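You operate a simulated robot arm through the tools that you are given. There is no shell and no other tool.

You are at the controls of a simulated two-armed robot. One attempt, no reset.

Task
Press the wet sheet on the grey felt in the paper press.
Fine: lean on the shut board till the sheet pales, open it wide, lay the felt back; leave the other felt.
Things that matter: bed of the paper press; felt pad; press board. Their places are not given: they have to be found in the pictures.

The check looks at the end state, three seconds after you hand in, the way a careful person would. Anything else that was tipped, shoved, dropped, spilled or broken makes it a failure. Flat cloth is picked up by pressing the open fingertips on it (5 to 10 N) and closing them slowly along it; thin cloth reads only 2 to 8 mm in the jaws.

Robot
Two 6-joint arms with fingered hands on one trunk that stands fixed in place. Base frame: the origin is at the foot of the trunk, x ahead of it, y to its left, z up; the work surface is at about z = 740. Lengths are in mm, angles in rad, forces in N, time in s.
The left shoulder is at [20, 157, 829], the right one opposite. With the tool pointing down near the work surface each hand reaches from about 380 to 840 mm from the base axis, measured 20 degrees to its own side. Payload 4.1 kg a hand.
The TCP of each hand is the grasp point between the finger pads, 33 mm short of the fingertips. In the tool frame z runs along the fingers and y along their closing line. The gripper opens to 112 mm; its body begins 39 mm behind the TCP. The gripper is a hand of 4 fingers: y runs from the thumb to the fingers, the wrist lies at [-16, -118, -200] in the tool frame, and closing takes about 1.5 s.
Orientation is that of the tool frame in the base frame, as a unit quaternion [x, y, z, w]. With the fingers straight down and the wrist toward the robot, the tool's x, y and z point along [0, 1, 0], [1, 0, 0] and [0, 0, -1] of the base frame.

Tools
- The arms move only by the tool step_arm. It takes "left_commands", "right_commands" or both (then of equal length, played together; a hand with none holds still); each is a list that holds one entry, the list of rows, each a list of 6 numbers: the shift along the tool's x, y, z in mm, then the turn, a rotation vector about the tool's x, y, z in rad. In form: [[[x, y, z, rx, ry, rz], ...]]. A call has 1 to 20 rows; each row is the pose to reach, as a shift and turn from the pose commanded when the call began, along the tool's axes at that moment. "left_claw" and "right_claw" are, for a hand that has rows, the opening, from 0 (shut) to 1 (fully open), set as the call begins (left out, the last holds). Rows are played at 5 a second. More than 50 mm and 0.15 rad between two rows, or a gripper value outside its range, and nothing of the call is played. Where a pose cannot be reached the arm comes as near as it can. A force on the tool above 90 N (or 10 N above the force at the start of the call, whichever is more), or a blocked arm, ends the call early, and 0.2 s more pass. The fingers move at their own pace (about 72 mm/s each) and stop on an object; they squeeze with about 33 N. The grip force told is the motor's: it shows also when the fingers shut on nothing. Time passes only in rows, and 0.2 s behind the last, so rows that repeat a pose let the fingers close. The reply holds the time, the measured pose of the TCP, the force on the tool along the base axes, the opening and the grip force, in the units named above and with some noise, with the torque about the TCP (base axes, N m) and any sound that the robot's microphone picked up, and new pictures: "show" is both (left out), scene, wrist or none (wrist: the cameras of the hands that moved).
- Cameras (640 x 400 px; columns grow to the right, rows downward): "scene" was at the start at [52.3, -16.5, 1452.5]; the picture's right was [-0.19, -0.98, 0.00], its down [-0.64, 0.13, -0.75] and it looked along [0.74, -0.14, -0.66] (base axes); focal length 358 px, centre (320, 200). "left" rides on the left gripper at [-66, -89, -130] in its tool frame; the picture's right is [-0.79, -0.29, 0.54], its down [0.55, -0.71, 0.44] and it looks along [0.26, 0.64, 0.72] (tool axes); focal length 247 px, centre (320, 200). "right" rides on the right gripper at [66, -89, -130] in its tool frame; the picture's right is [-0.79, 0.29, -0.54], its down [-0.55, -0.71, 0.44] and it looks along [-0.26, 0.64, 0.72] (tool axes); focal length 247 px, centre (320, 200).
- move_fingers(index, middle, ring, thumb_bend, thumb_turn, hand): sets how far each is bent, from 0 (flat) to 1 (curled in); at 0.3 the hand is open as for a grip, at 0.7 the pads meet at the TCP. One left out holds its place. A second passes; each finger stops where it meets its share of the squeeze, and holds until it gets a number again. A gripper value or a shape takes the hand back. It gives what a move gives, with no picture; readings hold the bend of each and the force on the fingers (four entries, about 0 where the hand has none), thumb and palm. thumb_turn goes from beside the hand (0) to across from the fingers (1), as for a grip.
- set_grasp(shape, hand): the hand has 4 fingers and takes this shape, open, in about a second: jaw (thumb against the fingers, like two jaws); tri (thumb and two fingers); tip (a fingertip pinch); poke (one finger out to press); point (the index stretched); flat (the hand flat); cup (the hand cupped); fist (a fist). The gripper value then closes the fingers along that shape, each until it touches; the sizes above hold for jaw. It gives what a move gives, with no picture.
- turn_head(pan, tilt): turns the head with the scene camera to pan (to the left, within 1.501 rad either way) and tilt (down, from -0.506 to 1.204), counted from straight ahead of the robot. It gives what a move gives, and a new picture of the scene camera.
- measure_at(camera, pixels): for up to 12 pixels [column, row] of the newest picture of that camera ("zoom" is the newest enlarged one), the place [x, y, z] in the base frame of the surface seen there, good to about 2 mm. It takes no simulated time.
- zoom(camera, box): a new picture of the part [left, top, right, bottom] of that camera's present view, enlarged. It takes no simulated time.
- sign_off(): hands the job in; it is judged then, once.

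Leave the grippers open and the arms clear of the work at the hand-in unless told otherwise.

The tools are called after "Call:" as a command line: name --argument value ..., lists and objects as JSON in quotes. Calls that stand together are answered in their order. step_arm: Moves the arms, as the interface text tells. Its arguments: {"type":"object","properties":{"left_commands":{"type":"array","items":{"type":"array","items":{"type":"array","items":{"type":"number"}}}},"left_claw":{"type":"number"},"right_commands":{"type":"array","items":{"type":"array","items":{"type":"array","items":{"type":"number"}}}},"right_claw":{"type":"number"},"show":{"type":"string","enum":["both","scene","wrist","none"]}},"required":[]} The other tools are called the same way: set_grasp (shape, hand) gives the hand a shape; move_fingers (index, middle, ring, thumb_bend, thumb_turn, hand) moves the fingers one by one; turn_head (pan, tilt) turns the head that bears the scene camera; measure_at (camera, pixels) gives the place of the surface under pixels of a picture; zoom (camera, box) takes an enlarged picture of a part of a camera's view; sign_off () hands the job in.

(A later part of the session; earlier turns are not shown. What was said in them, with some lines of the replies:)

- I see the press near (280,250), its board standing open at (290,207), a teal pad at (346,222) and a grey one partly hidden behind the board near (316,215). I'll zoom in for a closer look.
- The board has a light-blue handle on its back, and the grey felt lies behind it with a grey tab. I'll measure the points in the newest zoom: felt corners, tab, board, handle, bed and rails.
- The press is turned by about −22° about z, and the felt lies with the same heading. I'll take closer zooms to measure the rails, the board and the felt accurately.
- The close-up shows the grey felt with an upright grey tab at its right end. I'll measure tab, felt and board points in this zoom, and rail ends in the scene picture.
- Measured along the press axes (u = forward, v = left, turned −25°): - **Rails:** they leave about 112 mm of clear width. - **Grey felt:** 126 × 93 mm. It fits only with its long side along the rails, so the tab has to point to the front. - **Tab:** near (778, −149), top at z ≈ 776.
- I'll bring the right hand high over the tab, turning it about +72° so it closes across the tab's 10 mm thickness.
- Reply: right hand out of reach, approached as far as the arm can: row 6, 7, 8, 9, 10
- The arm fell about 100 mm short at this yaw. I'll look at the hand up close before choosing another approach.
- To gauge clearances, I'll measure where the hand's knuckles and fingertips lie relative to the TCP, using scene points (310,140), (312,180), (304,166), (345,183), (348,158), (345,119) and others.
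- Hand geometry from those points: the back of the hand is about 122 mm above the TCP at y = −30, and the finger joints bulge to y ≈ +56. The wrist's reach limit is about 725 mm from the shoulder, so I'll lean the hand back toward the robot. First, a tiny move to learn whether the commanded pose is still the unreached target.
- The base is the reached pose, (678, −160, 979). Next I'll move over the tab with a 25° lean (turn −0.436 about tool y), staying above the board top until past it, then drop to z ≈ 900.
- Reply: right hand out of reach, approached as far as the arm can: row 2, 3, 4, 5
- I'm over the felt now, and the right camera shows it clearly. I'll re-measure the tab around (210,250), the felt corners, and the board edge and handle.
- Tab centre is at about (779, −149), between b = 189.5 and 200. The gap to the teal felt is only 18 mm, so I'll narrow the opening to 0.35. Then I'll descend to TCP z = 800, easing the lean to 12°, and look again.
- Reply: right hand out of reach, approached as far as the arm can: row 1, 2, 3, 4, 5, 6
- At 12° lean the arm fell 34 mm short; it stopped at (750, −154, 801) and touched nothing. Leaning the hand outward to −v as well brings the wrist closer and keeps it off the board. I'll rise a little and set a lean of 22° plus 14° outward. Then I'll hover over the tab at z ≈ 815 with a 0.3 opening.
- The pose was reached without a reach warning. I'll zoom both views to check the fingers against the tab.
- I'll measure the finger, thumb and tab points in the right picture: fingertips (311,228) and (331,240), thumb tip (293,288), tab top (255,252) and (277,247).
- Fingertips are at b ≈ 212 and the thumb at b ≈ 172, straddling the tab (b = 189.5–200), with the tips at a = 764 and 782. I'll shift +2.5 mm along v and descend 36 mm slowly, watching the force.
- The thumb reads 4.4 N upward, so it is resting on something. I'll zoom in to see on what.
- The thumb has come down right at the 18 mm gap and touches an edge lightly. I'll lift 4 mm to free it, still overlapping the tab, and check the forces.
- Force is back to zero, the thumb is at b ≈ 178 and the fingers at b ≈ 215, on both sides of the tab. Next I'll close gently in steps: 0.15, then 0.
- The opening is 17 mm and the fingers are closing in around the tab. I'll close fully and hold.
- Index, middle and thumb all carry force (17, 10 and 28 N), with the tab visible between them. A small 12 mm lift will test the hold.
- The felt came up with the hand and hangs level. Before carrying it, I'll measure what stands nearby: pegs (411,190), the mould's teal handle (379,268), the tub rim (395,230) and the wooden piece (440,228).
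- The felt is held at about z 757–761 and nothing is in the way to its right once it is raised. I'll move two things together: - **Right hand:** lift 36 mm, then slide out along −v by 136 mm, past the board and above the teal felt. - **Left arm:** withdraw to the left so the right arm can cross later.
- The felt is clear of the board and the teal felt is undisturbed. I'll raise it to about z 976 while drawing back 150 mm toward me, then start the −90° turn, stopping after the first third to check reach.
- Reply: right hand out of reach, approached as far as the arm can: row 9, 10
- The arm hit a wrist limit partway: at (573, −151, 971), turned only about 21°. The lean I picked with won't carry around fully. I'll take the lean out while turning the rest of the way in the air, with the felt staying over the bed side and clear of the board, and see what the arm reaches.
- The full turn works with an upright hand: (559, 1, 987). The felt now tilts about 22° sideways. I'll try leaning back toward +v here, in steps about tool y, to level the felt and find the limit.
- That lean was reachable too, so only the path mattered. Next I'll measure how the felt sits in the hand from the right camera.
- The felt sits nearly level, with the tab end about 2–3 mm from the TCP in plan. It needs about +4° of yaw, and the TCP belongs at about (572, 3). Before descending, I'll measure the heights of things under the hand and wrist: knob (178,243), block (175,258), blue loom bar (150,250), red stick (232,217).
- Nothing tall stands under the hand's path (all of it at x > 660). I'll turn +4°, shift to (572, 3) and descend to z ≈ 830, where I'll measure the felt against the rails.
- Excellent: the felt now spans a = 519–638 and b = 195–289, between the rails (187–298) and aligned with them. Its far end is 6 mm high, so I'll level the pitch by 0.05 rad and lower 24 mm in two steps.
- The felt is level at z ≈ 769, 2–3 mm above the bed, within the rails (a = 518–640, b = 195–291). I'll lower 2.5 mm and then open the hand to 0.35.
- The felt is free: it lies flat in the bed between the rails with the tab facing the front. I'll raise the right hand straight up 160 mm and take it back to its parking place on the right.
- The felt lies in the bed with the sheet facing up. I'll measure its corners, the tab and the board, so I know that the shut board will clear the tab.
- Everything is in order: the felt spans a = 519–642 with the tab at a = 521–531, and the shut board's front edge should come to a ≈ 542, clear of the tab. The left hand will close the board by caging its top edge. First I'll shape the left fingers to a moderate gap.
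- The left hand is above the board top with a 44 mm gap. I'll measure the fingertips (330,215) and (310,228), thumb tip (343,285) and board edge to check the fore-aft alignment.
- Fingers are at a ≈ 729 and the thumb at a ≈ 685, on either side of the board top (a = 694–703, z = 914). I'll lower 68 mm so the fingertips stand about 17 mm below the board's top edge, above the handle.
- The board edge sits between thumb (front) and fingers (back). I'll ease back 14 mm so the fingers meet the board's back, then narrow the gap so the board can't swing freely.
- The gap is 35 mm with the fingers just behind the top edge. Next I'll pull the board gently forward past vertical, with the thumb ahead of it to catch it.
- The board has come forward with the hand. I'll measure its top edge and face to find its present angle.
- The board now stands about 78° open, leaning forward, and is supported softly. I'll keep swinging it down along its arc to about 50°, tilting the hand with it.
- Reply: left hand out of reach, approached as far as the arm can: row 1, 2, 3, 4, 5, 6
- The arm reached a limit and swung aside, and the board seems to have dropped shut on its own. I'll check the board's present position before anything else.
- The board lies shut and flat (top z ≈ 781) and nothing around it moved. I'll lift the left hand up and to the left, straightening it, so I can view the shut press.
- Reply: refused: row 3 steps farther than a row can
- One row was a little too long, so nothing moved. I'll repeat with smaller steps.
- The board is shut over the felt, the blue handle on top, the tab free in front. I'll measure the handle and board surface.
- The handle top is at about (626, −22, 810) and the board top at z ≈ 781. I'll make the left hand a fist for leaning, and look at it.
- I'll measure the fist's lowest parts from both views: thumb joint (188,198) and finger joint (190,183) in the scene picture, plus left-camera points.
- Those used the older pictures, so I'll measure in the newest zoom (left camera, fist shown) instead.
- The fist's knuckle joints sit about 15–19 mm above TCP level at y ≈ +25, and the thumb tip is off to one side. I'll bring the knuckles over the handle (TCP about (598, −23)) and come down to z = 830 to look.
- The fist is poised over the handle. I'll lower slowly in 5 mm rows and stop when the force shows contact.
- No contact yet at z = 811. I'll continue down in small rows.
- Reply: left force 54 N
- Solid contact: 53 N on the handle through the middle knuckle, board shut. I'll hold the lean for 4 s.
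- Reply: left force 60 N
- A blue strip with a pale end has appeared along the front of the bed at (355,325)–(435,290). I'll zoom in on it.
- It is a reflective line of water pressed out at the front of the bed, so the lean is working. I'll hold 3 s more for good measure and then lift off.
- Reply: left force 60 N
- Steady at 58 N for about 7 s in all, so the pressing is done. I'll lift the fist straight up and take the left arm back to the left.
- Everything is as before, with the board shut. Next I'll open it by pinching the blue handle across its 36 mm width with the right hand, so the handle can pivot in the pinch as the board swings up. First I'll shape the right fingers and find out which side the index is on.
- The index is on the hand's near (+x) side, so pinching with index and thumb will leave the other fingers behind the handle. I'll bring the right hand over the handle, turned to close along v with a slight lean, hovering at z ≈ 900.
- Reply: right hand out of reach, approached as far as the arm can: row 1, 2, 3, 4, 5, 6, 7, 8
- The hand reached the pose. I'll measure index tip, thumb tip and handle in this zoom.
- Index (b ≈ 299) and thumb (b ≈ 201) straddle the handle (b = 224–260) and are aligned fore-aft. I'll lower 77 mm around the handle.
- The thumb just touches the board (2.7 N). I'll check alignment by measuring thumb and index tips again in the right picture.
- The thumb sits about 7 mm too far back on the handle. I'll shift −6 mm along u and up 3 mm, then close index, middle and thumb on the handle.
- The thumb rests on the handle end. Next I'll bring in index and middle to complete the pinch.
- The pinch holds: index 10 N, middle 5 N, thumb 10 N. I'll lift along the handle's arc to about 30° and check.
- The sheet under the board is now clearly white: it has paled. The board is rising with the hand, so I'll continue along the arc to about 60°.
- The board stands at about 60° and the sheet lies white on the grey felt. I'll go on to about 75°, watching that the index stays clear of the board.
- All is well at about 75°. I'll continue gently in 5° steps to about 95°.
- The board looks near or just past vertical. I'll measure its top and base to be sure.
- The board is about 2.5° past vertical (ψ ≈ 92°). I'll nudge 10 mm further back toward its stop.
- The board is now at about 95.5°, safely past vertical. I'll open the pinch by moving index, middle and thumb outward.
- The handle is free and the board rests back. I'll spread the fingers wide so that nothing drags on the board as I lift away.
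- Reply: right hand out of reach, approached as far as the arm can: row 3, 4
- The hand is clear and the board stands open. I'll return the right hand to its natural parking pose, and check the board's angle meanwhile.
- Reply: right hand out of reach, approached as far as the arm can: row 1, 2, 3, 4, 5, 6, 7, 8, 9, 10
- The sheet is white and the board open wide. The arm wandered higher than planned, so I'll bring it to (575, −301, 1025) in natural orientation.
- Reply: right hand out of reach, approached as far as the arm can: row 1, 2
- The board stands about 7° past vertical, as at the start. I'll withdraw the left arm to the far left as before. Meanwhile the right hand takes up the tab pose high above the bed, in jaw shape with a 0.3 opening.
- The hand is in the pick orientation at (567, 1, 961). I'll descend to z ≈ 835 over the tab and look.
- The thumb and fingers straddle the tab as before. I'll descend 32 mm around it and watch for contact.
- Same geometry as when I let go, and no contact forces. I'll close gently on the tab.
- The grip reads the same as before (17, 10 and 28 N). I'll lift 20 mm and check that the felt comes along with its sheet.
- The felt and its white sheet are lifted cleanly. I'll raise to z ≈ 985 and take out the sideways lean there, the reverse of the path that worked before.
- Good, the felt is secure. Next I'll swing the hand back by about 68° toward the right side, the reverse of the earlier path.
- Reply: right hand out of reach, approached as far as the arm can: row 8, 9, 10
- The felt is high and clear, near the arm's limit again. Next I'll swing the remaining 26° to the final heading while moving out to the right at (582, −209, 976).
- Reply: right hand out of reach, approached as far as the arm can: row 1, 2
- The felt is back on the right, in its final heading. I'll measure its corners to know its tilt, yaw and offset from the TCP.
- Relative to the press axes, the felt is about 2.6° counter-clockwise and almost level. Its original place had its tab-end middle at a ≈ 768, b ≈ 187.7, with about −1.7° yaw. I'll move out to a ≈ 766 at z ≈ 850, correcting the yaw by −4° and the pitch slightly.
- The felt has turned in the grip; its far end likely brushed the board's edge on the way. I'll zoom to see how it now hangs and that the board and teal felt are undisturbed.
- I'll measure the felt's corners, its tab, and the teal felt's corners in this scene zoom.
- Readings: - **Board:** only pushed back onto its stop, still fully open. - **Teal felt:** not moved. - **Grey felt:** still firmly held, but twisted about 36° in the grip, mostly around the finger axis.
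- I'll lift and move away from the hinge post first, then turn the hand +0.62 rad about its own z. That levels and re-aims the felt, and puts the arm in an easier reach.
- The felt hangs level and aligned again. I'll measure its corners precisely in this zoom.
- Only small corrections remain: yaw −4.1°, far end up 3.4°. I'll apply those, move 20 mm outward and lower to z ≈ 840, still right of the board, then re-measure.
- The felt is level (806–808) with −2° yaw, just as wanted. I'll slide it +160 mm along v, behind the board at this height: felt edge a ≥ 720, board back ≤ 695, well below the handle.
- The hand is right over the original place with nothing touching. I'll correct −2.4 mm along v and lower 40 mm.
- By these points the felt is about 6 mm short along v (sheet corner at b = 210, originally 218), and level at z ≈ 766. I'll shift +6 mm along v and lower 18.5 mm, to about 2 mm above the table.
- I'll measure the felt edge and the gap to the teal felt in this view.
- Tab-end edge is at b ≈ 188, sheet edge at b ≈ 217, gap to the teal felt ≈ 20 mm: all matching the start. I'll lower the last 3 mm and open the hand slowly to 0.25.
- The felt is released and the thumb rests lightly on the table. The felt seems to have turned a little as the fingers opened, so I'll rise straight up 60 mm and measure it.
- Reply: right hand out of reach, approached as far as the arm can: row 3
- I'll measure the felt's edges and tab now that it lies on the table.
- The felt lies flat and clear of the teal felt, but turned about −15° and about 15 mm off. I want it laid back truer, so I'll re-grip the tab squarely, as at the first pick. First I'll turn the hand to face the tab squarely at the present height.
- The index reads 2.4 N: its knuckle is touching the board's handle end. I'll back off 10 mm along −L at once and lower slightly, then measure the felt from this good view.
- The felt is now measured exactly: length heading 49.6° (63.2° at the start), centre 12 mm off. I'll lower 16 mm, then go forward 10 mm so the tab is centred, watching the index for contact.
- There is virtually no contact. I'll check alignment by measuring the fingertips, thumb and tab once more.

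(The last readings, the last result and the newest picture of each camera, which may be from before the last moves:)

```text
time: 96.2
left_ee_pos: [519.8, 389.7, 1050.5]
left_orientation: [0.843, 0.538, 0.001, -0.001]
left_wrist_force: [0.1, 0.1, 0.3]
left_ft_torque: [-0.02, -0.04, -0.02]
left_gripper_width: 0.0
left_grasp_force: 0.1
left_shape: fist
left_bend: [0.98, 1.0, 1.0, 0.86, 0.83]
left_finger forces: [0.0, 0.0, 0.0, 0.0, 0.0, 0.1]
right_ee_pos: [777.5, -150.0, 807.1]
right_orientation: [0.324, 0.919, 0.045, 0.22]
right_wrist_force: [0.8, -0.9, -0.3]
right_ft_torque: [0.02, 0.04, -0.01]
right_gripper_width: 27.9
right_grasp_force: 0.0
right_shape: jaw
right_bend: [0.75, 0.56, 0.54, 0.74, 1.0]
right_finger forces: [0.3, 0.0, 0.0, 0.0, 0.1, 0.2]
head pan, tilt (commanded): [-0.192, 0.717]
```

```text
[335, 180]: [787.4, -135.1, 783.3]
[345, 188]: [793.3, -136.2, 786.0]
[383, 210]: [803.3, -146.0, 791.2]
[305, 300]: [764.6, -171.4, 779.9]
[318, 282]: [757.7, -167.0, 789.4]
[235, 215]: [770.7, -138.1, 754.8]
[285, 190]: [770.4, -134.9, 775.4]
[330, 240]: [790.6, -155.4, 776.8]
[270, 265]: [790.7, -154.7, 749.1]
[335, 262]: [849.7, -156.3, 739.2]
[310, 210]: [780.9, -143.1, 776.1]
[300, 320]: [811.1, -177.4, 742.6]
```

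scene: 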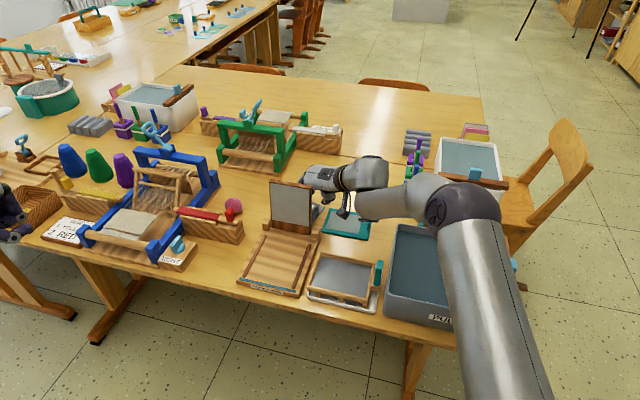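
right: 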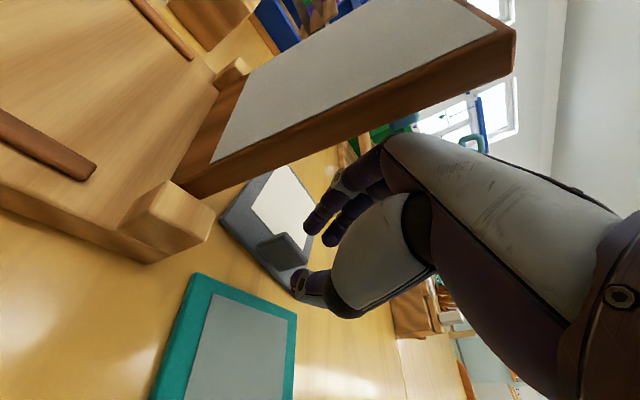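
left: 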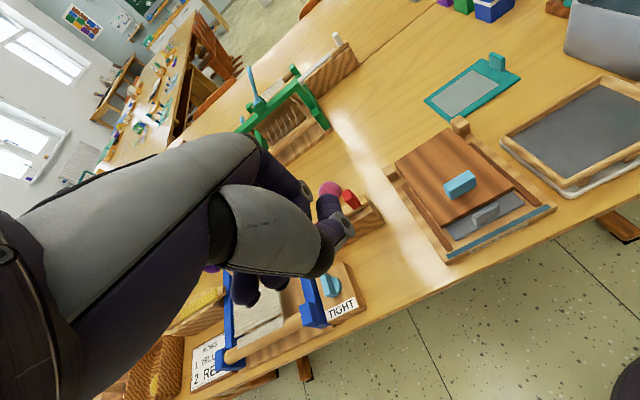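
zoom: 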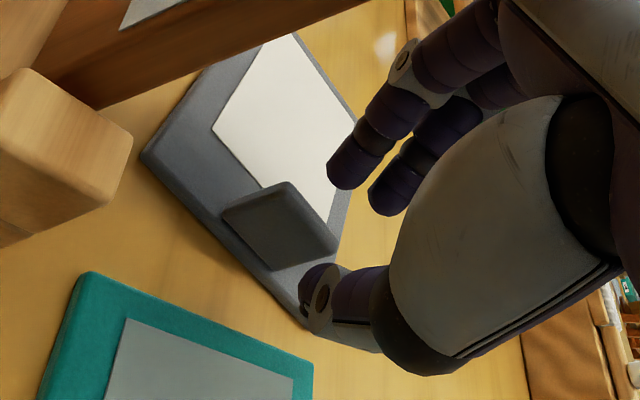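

Index and middle are just behind the tab, thumb in front, but 4–5 mm off-centre along the tab. I'll correct by −4 mm along W and lower 22 mm.

Call:
step_arm --right_commands '[[[3.7, 2.2, -1, 0, 0, 0], [7.8, -0.2, 8.9, 0, 0, 0], [12, -2.7, 18.8, 0, 0, 0], [12, -2.7, 18.8, 0, 0, 0]]]' --show "wrist"

Call:
zoom --camera "right" --box '[200, 150, 400, 330]'

```text
time: 97.2
left_ee_pos: [518.6, 390.3, 1051.2]
left_orientation: [0.843, 0.538, -0.001, -0.001]
left_wrist_force: [-0.2, -0.1, 0.4]
left_ft_torque: [0.02, 0.02, -0.01]
left_gripper_width: 0.0
left_grasp_force: 0.1
left_shape: fist
left_bend: [0.98, 1.0, 1.0, 0.86, 0.83]
left_finger forces: [0.1, 0.0, 0.0, 0.0, 0.1, 0.1]
right_ee_pos: [776.2, -145.4, 785.5]
right_orientation: [0.324, 0.919, 0.045, 0.219]
right_wrist_force: [0.4, 0.5, 0.4]
right_ft_torque: [-0.01, 0.02, 0.0]
right_gripper_width: 28.1
right_grasp_force: 0.0
right_shape: jaw
right_bend: [0.75, 0.56, 0.54, 0.74, 1.0]
right_finger forces: [0.1, 0.1, 0.0, 0.0, 0.0, 0.0]
head pan, tilt (commanded): [-0.192, 0.717]
```

right: 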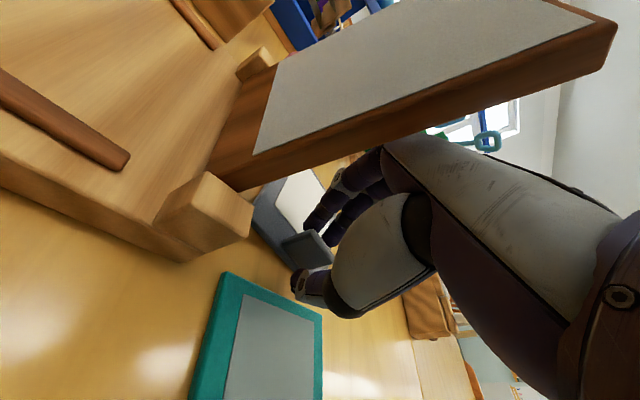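

```text
2.22 times, centred on (300, 240) of right
```

zoom: 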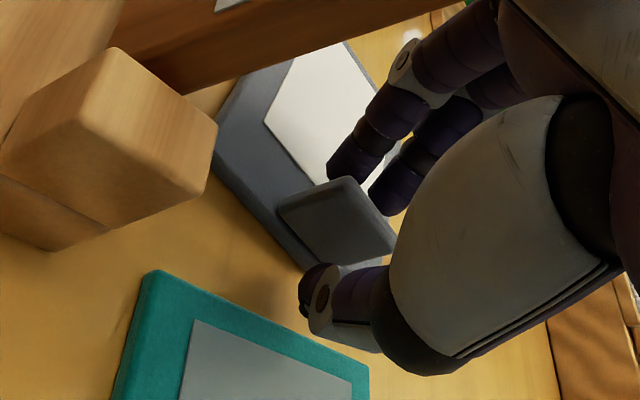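

The tab is squarely between fingers and thumb, no contact. I'll close gently again.

Call:
step_arm --right_commands '[[[0, 0, 0, 0, 0, 0], [0, 0, 0, 0, 0, 0], [0, 0, 0, 0, 0, 0]]]' --right_claw 0.12 --show "none"

Call:
step_arm --right_commands '[[[0, 0, 0, 0, 0, 0], [0, 0, 0, 0, 0, 0], [0, 0, 0, 0, 0, 0], [0, 0, 0, 0, 0, 0], [0, 0, 0, 0, 0, 0]]]' --right_claw 0.0 --show "wrist"

Call:
zoom --camera "right" --box '[200, 150, 400, 330]'

```text
time: 98.0
left_ee_pos: [518.6, 390.6, 1051.8]
left_orientation: [0.843, 0.538, 0.0, -0.001]
left_wrist_force: [-0.3, -0.3, -0.4]
left_ft_torque: [-0.02, 0.01, 0.03]
left_gripper_width: 0.0
left_grasp_force: 0.0
left_shape: fist
left_bend: [0.98, 1.0, 1.0, 0.86, 0.83]
left_finger forces: [0.0, 0.0, 0.0, 0.0, 0.1, 0.0]
right_ee_pos: [774.8, -145.4, 784.2]
right_orientation: [0.324, 0.919, 0.044, 0.219]
right_wrist_force: [0.3, 0.2, 0.5]
right_ft_torque: [0.01, 0.0, 0.0]
right_gripper_width: 14.0
right_grasp_force: 0.0
right_shape: jaw
right_bend: [0.73, 0.63, 0.62, 0.73, 1.0]
right_finger forces: [0.0, 0.0, 0.1, 0.0, 0.1, 0.0]
head pan, tilt (commanded): [-0.192, 0.717]
```

```text
time: 99.2
left_ee_pos: [520.0, 389.2, 1051.0]
left_orientation: [0.843, 0.538, 0.0, -0.002]
left_wrist_force: [-0.5, -0.8, -0.6]
left_ft_torque: [-0.01, 0.02, 0.01]
left_gripper_width: 0.0
left_grasp_force: 0.1
left_shape: fist
left_bend: [0.98, 1.0, 1.0, 0.86, 0.83]
left_finger forces: [0.0, 0.1, 0.0, 0.0, 0.0, 0.0]
right_ee_pos: [774.9, -144.8, 785.1]
right_orientation: [0.324, 0.919, 0.046, 0.22]
right_wrist_force: [0.9, -0.3, -0.8]
right_ft_torque: [-0.04, 0.0, 0.02]
right_gripper_width: 3.5
right_grasp_force: 33.3
right_shape: jaw
right_bend: [0.71, 0.68, 0.7, 0.72, 1.0]
right_finger forces: [17.3, 10.3, 0.0, 0.0, 27.6, 0.0]
head pan, tilt (commanded): [-0.192, 0.717]
```

right: 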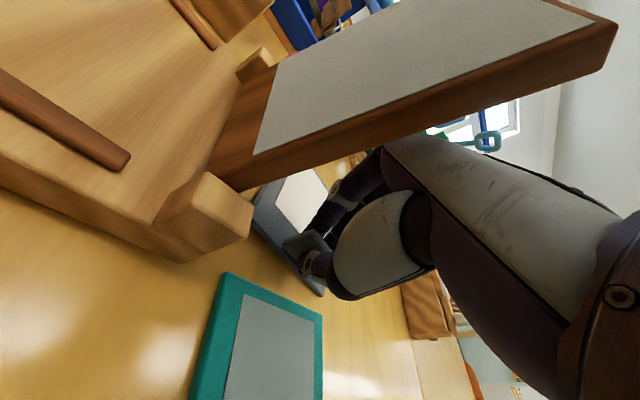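

```text
2.22 times, centred on (300, 240) of right
```

zoom: 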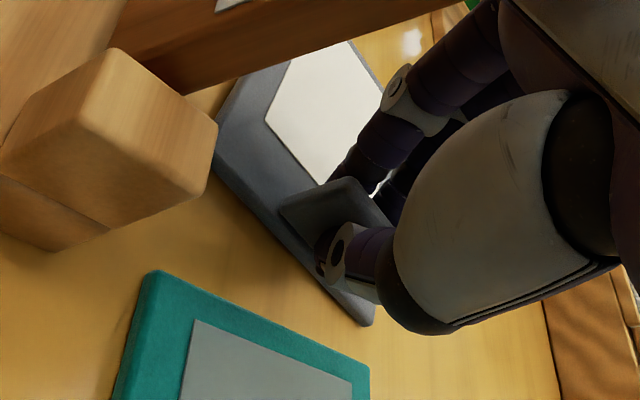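

It's a square grip with the usual forces. I'll lift only 8 mm and measure the corners.

Call:
step_arm --right_commands '[[[-1.5, 0.9, -3.6, 0, 0, 0], [-3, 1.8, -7.2, 0, 0, 0], [-3, 1.8, -7.2, 0, 0, 0]]]' --show "wrist"

Call:
zoom --camera "right" --box '[200, 150, 400, 330]'

```text
time: 100.0
left_ee_pos: [519.2, 389.6, 1051.0]
left_orientation: [0.843, 0.538, 0.0, -0.001]
left_wrist_force: [0.1, 0.2, 0.1]
left_ft_torque: [0.02, 0.0, 0.05]
left_gripper_width: 0.2
left_grasp_force: 0.1
left_shape: fist
left_bend: [0.98, 1.0, 1.0, 0.86, 0.83]
left_finger forces: [0.1, 0.0, 0.0, 0.0, 0.1, 0.0]
right_ee_pos: [775.5, -142.9, 793.6]
right_orientation: [0.324, 0.919, 0.045, 0.219]
right_wrist_force: [-0.3, -0.5, -1.3]
right_ft_torque: [-0.06, -0.05, 0.02]
right_gripper_width: 3.5
right_grasp_force: 32.4
right_shape: jaw
right_bend: [0.71, 0.68, 0.7, 0.72, 1.0]
right_finger forces: [17.2, 10.2, 0.0, 0.0, 27.6, 1.4]
head pan, tilt (commanded): [-0.192, 0.717]
```

right: 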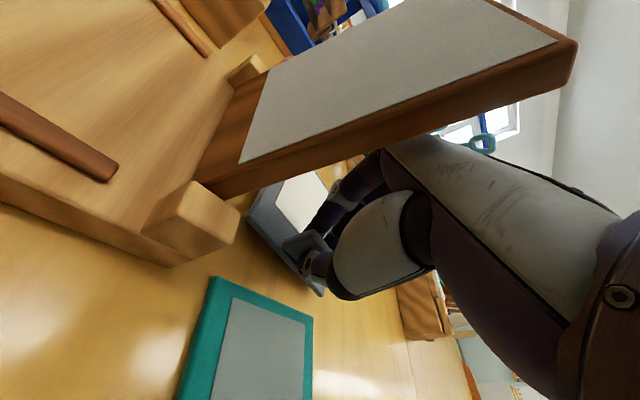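

```text
2.22 times, centred on (300, 240) of right
```

zoom: 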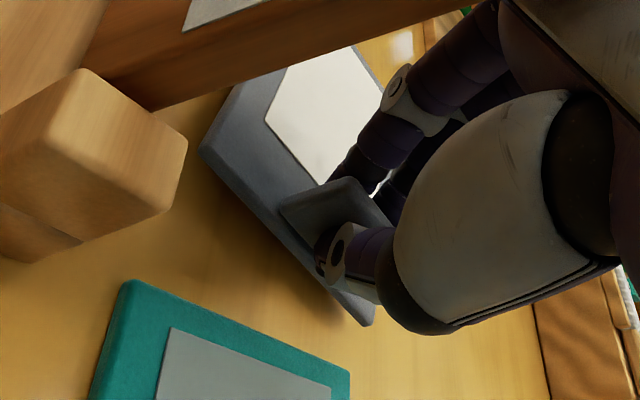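

Call:
measure_at --camera "zoom" --pixels '[[202, 148], [372, 324], [267, 122], [320, 182], [230, 110], [290, 245], [250, 200], [350, 52], [300, 215], [350, 300]]'

```text
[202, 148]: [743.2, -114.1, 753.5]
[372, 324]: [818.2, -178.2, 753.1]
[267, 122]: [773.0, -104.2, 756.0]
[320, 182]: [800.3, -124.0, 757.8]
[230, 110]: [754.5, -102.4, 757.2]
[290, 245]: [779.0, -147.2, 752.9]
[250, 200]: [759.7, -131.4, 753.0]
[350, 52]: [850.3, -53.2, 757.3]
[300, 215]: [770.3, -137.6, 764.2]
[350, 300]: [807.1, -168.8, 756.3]
```

The felt is held squarely 7 mm above the table. I'll turn it +13.7° about the vertical and shift (−6, −10) mm so the tab end's middle returns to (775, −154).

Call:
step_arm --right_commands '[[[-0.6, -3.7, -0.7, -0.0299, 0.0178, -0.0717], [-1.1, -7.4, -1.4, -0.0597, 0.0357, -0.1434], [-1.7, -11.1, -2.1, -0.0896, 0.0535, -0.2151], [-1.7, -11.1, -2.1, -0.0896, 0.0535, -0.2151]]]' --show "wrist"

Call:
zoom --camera "right" --box '[200, 120, 400, 330]'

```text
time: 101.0
left_ee_pos: [518.4, 389.1, 1052.4]
left_orientation: [0.843, 0.538, 0.0, -0.001]
left_wrist_force: [-0.1, -0.8, 1.1]
left_ft_torque: [0.02, 0.0, 0.0]
left_gripper_width: 0.0
left_grasp_force: 0.0
left_shape: fist
left_bend: [0.98, 1.0, 1.0, 0.86, 0.83]
left_finger forces: [0.0, 0.0, 0.0, 0.0, 0.1, 0.0]
right_ee_pos: [769.7, -155.1, 793.6]
right_orientation: [0.211, 0.951, 0.071, 0.213]
right_wrist_force: [-0.1, 0.3, -0.2]
right_ft_torque: [-0.01, 0.0, -0.05]
right_gripper_width: 3.5
right_grasp_force: 33.4
right_shape: jaw
right_bend: [0.71, 0.68, 0.7, 0.72, 1.0]
right_finger forces: [17.1, 10.2, 0.0, 0.1, 27.5, 0.0]
head pan, tilt (commanded): [-0.192, 0.717]
```

right: 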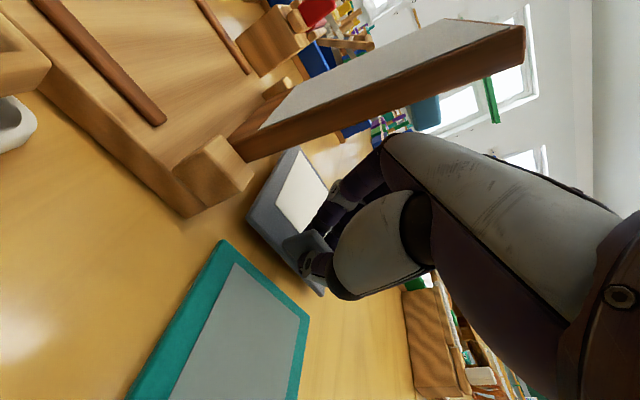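

```text
1.90 times, centred on (300, 225) of right
```

zoom: 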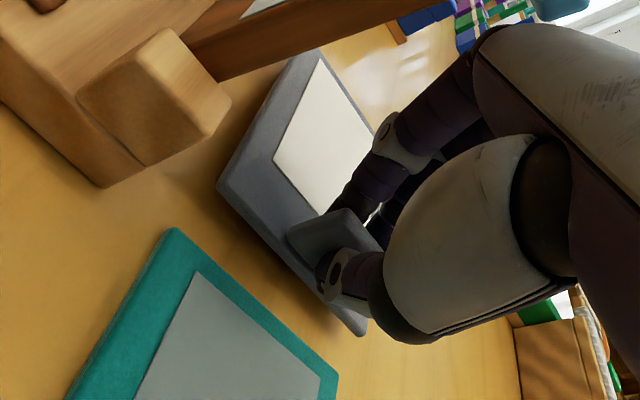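

Call:
measure_at --camera "zoom" --pixels '[[220, 186], [362, 332], [317, 54], [276, 158], [318, 62], [290, 262], [335, 372], [178, 232], [325, 212], [268, 120]]'

```text
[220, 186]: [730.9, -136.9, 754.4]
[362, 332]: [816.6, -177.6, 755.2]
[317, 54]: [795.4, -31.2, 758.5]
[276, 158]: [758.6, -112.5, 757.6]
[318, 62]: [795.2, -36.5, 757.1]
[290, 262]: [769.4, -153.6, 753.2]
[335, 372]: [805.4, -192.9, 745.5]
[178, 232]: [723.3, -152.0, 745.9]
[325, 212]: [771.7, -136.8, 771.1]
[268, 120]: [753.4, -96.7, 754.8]
```

Corners now match the original within about 3 mm, heading about 62°. I'll add 3 mm along L, lower 7.5 mm and then open gently.

Call:
step_arm --right_commands '[[[1.5, 1.5, 3, 0, 0, 0], [2.9, 1.2, 7.4, 0, 0, 0], [2.9, 1.2, 7.4, 0, 0, 0]]]' --show "none"

Call:
step_arm --right_commands '[[[0, 0, 0, 0, 0, 0], [0, 0, 0, 0, 0, 0], [0, 0, 0, 0, 0, 0], [0, 0, 0, 0, 0, 0]]]' --right_claw 0.25 --show "wrist"

Call:
zoom --camera "right" --box '[200, 120, 400, 330]'

```text
time: 101.8
left_ee_pos: [519.3, 389.8, 1052.2]
left_orientation: [0.843, 0.538, 0.0, -0.002]
left_wrist_force: [0.5, 0.2, -0.8]
left_ft_torque: [0.02, -0.01, 0.01]
left_gripper_width: 0.0
left_grasp_force: 0.1
left_shape: fist
left_bend: [0.98, 1.0, 1.0, 0.86, 0.83]
left_finger forces: [0.0, 0.0, 0.0, 0.0, 0.0, 0.0]
right_ee_pos: [770.5, -152.4, 786.8]
right_orientation: [0.212, 0.951, 0.071, 0.213]
right_wrist_force: [0.6, 0.2, -0.9]
right_ft_torque: [0.0, 0.02, -0.02]
right_gripper_width: 3.7
right_grasp_force: 33.1
right_shape: jaw
right_bend: [0.71, 0.68, 0.7, 0.72, 1.0]
right_finger forces: [17.2, 10.2, 0.0, 0.1, 27.5, 0.1]
head pan, tilt (commanded): [-0.192, 0.717]
```

```text
time: 102.8
left_ee_pos: [519.3, 389.6, 1051.1]
left_orientation: [0.843, 0.538, 0.001, -0.001]
left_wrist_force: [0.1, 0.6, -0.2]
left_ft_torque: [0.03, 0.01, -0.01]
left_gripper_width: 0.1
left_grasp_force: 0.1
left_shape: fist
left_bend: [0.98, 1.0, 1.0, 0.86, 0.83]
left_finger forces: [0.0, 0.0, 0.0, 0.0, 0.1, 0.1]
right_ee_pos: [770.9, -151.4, 786.4]
right_orientation: [0.212, 0.951, 0.072, 0.212]
right_wrist_force: [0.1, 0.7, -0.7]
right_ft_torque: [0.01, 0.01, -0.02]
right_gripper_width: 27.8
right_grasp_force: 0.1
right_shape: jaw
right_bend: [0.75, 0.56, 0.54, 0.74, 1.0]
right_finger forces: [0.0, 0.0, 0.0, 0.0, 0.0, 0.0]
head pan, tilt (commanded): [-0.192, 0.717]
```

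right: 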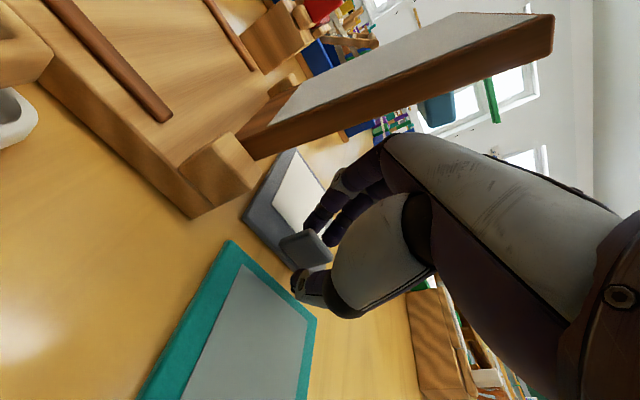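

```text
1.90 times, centred on (300, 225) of right
```

zoom: 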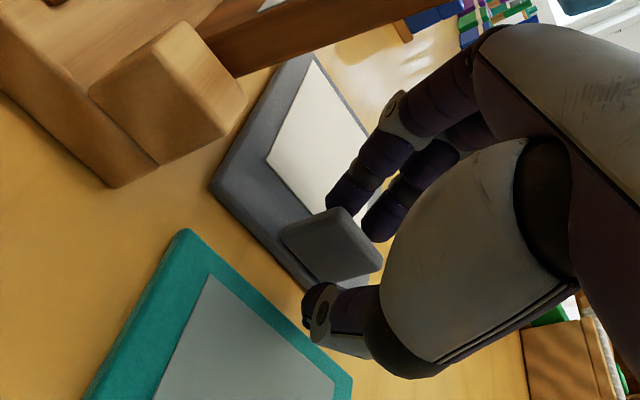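

A clean release with no contact forces. I'll measure where the felt lies now.

Call:
measure_at --camera "zoom" --pixels '[[212, 187], [300, 288], [310, 58], [269, 160], [250, 235], [313, 65], [260, 115], [340, 372], [188, 232], [320, 225]]'

```text
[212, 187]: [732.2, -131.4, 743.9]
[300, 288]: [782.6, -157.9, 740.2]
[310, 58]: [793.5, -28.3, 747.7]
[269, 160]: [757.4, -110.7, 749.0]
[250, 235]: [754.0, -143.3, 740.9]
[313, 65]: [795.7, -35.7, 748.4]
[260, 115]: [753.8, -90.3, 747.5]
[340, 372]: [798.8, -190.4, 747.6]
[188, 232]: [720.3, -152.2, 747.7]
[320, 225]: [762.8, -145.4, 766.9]
```

The felt lies within about 3–7 mm of its original corners. I'll rise straight off the tab, then move out to the right, away from the board.

Call:
step_arm --right_commands '[[[-5.6, 3.4, -13.5, 0, 0, 0], [-11.3, 6.8, -26.9, 0, 0, 0], [-15.8, 9.5, -37.7, 0, 0, 0], [-18.8, -22.7, -49, 0, 0, 0], [-21.9, -54.9, -60.2, 0, 0, 0], [-24.9, -87, -71.5, 0, 0, 0], [-27.9, -119.2, -82.7, 0, 0, 0]]]' --show "both"

Call:
zoom --camera "scene" --box '[240, 160, 400, 300]'

```text
time: 104.4
left_ee_pos: [518.7, 389.3, 1052.5]
left_orientation: [0.843, 0.538, 0.0, -0.002]
left_wrist_force: [0.3, 0.3, -0.2]
left_ft_torque: [-0.02, -0.01, -0.01]
left_gripper_width: 0.0
left_grasp_force: 0.1
left_shape: fist
left_bend: [0.98, 1.0, 1.0, 0.86, 0.83]
left_finger forces: [0.0, 0.1, 0.0, 0.0, 0.0, 0.0]
right_ee_pos: [711.8, -275.0, 844.9]
right_orientation: [0.211, 0.952, 0.072, 0.212]
right_wrist_force: [-0.5, -0.4, -0.3]
right_ft_torque: [-0.02, 0.03, -0.04]
right_gripper_width: 27.7
right_grasp_force: 0.0
right_shape: jaw
right_bend: [0.75, 0.56, 0.54, 0.74, 1.0]
right_finger forces: [0.0, 0.0, 0.0, 0.1, 0.0, 0.0]
head pan, tilt (commanded): [-0.192, 0.717]
```

scene: 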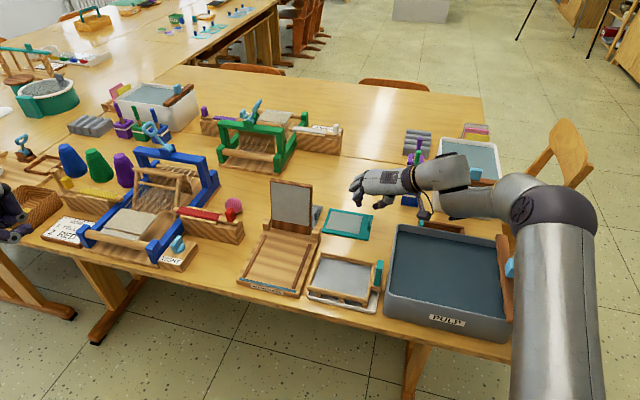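
right: 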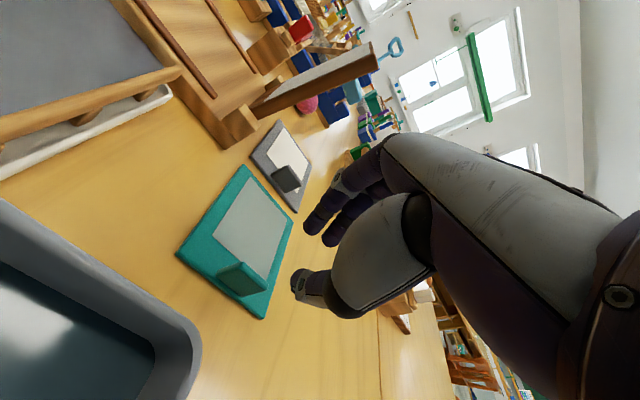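

```text
2.86 times, centred on (320, 230) of scene
```

zoom: 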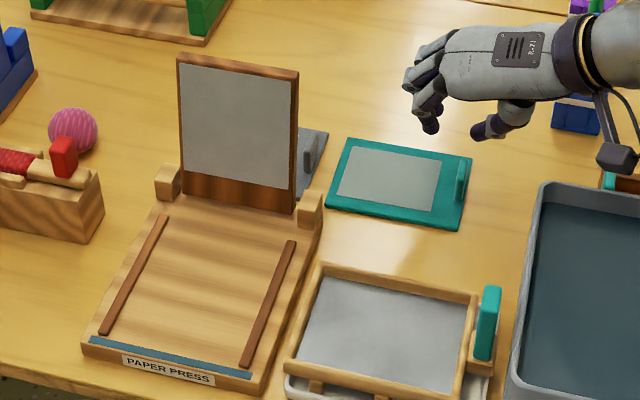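

Everything matches the starting layout. I'll raise the right arm and return it to its natural parking pose with the hand opening.

Call:
step_arm --right_commands '[[[5.4, 5.8, -25.8, 0, 0, 0], [10.9, 11.5, -51.7, 0, 0, 0], [16.3, 17.3, -77.5, 0, 0, 0], [21.7, 23, -103.3, 0, 0, 0], [23.8, 16.8, -113, 0.0445, 0.019, 0.1234], [25.9, 10.5, -122.6, 0.089, 0.0379, 0.2468], [28, 4.3, -132.3, 0.1335, 0.0569, 0.3701], [30.1, -1.9, -141.9, 0.178, 0.0758, 0.4935], [32.2, -8.2, -151.6, 0.2225, 0.0948, 0.6169], [34.3, -14.4, -161.3, 0.267, 0.1138, 0.7403], [36.4, -20.6, -170.9, 0.3115, 0.1327, 0.8637], [38.5, -26.8, -180.6, 0.356, 0.1517, 0.987], [40.6, -33.1, -190.2, 0.4005, 0.1706, 1.1104], [42.7, -39.3, -199.9, 0.445, 0.1896, 1.2338]]]' --show "both"

```text
time: 107.4
left_ee_pos: [518.9, 389.4, 1052.3]
left_orientation: [0.843, 0.538, 0.0, -0.002]
left_wrist_force: [-0.2, 0.0, 0.3]
left_ft_torque: [0.02, -0.06, -0.01]
left_gripper_width: 0.0
left_grasp_force: 0.1
left_shape: fist
left_bend: [0.98, 1.0, 1.0, 0.86, 0.83]
left_finger forces: [0.0, 0.1, 0.0, 0.1, 0.0, 0.0]
right_ee_pos: [581.5, -312.2, 979.6]
right_orientation: [0.669, 0.739, 0.053, 0.053]
right_wrist_force: [-0.9, 0.5, 0.0]
right_ft_torque: [-0.01, 0.0, 0.01]
right_gripper_width: 27.8
right_grasp_force: 0.1
right_shape: jaw
right_bend: [0.75, 0.56, 0.54, 0.74, 1.0]
right_finger forces: [0.0, 0.0, 0.0, 0.0, 0.0, 0.0]
right hand out of reach, approached as far as the arm can: row 10, 11, 12, 13, 14
head pan, tilt (commanded): [-0.192, 0.717]
```

scene: 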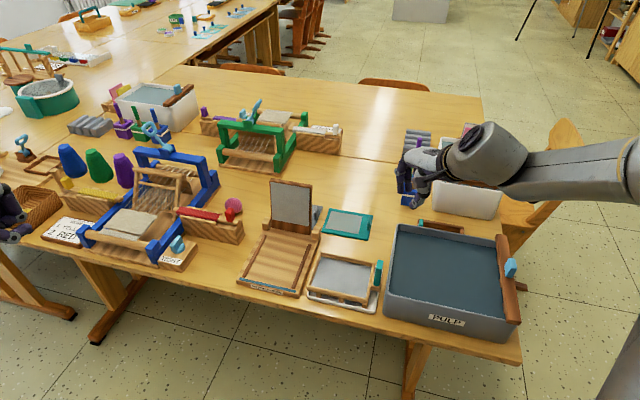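
right: 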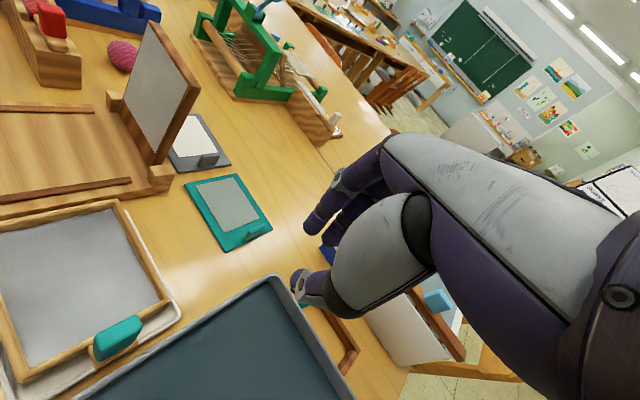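

The arm is clear. I'll zoom in for a last check of the felt, board and teal felt, open both hands and raise the right hand a little.

Call:
zoom --camera "right" --box '[90, 90, 300, 270]'

Call:
measure_at --camera "right" --pixels '[[229, 160], [200, 115], [178, 172], [205, 158], [195, 140], [217, 153], [250, 180], [272, 233], [188, 185], [230, 253], [190, 85], [160, 160]]'

Call:
set_grasp --hand "left" --shape "jaw"

Call:
set_grasp --hand "right" --shape "jaw"

```text
2.22 times, centred on (195, 180) of right
```

zoom: 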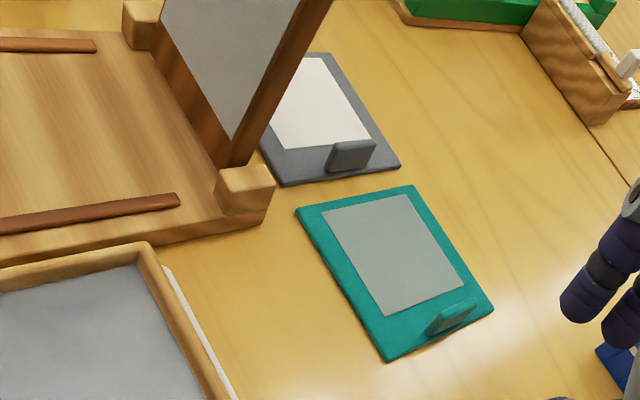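

```text
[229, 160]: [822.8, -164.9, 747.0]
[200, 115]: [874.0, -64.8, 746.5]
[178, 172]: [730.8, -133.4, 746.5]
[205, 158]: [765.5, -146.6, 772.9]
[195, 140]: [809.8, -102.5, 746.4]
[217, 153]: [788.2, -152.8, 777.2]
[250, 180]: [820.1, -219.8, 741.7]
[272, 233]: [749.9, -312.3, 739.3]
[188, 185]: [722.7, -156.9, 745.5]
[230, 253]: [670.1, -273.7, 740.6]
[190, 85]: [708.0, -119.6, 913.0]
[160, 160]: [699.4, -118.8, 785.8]
```

```text
time: 108.3
left_ee_pos: [519.8, 390.2, 1051.4]
left_orientation: [0.843, 0.539, -0.001, -0.002]
left_wrist_force: [0.7, 0.8, 0.9]
left_ft_torque: [-0.01, 0.02, 0.0]
left_gripper_width: 111.7
left_grasp_force: 0.1
left_shape: jaw
left_bend: [0.3, 0.3, 0.3, 0.3, 0.97]
left_finger forces: [0.0, 0.0, 0.0, 0.0, 0.1, 0.0]
right_ee_pos: [582.1, -312.9, 980.0]
right_orientation: [0.669, 0.74, 0.054, 0.052]
right_wrist_force: [-0.1, 0.0, 0.2]
right_ft_torque: [-0.03, -0.01, -0.02]
right_gripper_width: 27.9
right_grasp_force: 0.0
right_shape: jaw
right_bend: [0.75, 0.56, 0.54, 0.74, 1.0]
right_finger forces: [0.1, 0.1, 0.1, 0.0, 0.0, 0.1]
head pan, tilt (commanded): [-0.192, 0.717]
```

```text
time: 109.2
left_ee_pos: [519.0, 389.6, 1051.3]
left_orientation: [0.843, 0.539, 0.001, -0.001]
left_wrist_force: [-0.4, 0.2, 0.3]
left_ft_torque: [0.02, -0.02, 0.01]
left_gripper_width: 111.7
left_grasp_force: 0.1
left_shape: jaw
left_bend: [0.3, 0.3, 0.3, 0.3, 0.97]
left_finger forces: [0.0, 0.0, 0.0, 0.0, 0.0, 0.0]
right_ee_pos: [581.9, -311.7, 980.1]
right_orientation: [0.669, 0.74, 0.054, 0.053]
right_wrist_force: [0.9, -0.4, 0.1]
right_ft_torque: [-0.02, 0.01, 0.02]
right_gripper_width: 111.5
right_grasp_force: 0.0
right_shape: jaw
right_bend: [0.3, 0.3, 0.3, 0.3, 0.98]
right_finger forces: [0.1, 0.0, 0.0, 0.0, 0.0, 0.1]
head pan, tilt (commanded): [-0.192, 0.717]
```

The grey felt is back within a few millimetres (corners (874, −65) and (731, −133)), with a white sheet. The board stands open, and the teal felt is where it was. Both hands are open. I'll raise the right hand 60 mm for a final look at the whole scene.

Call:
step_arm --right_commands '[[[-0.2, 4.5, -29.7, 0, 0, 0], [-0.4, 9, -59.4, 0, 0, 0], [-0.4, 9, -59.4, 0, 0, 0]]]' --show "scene"

Call:
zoom --camera "scene" --box '[150, 150, 450, 330]'

```text
time: 110.0
left_ee_pos: [518.9, 389.0, 1051.3]
left_orientation: [0.843, 0.538, 0.0, -0.001]
left_wrist_force: [-0.3, -0.4, -0.5]
left_ft_torque: [0.0, 0.02, 0.05]
left_gripper_width: 111.6
left_grasp_force: 0.1
left_shape: jaw
left_bend: [0.3, 0.3, 0.3, 0.3, 0.97]
left_finger forces: [0.1, 0.0, 0.0, 0.0, 0.0, 0.1]
right_ee_pos: [573.0, -326.1, 1025.8]
right_orientation: [0.664, 0.743, 0.066, 0.053]
right_wrist_force: [0.4, -0.1, 0.0]
right_ft_torque: [-0.04, 0.02, 0.0]
right_gripper_width: 111.5
right_grasp_force: 0.1
right_shape: jaw
right_bend: [0.3, 0.3, 0.3, 0.3, 0.98]
right_finger forces: [0.1, 0.0, 0.0, 0.0, 0.1, 0.0]
right hand out of reach, approached as far as the arm can: row 1, 2, 3
head pan, tilt (commanded): [-0.192, 0.717]
```

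scene: 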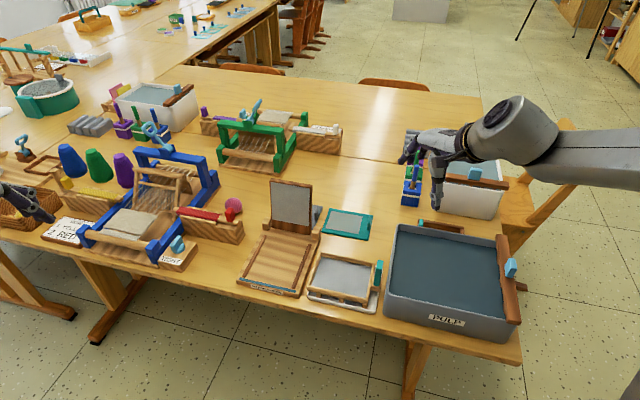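

```text
2.13 times, centred on (300, 240) of scene
```

zoom: 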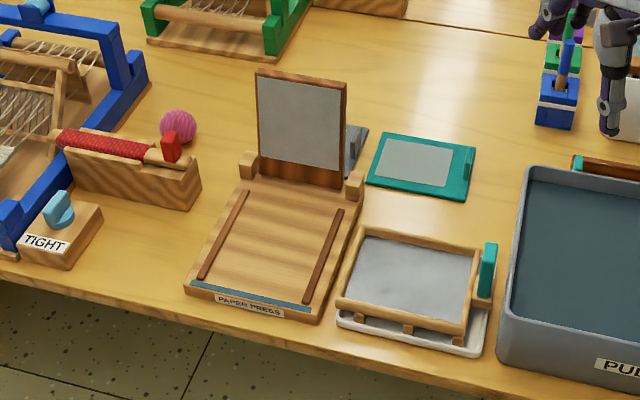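

The scene is in order: sheet pressed white, board open wide, grey felt back in its place, teal felt untouched, everything else as it was, both hands open and clear. I'm handing in.

Call:
sign_off

```text
The job is handed in.
```

The wet sheet is pressed: it went from grey to white under about 7 s of leaning at roughly 55 N. The board stands fully open again and the grey felt is back in its place. I've handed the job in; I haven't seen the judge's result.

- **Felt position:** its measured corners are within a few millimetres of where they started. I set it down once, saw it had turned about 14°, and re-gripped it to lay it straight.
- **Board shutting:** the arm ran out of reach as I lowered the board, so it dropped the last part on its own. I saw nothing moved or damaged by it.
- **Board nudged:** on the way back, the felt most likely brushed the open board and pushed it onto its rear stop. It is still wide open.
- **Water:** a thin line of pressed-out water lies along the front of the press bed.
- **Teal felt:** I left it alone, and it is where it was. Both hands are open and clear of the work.
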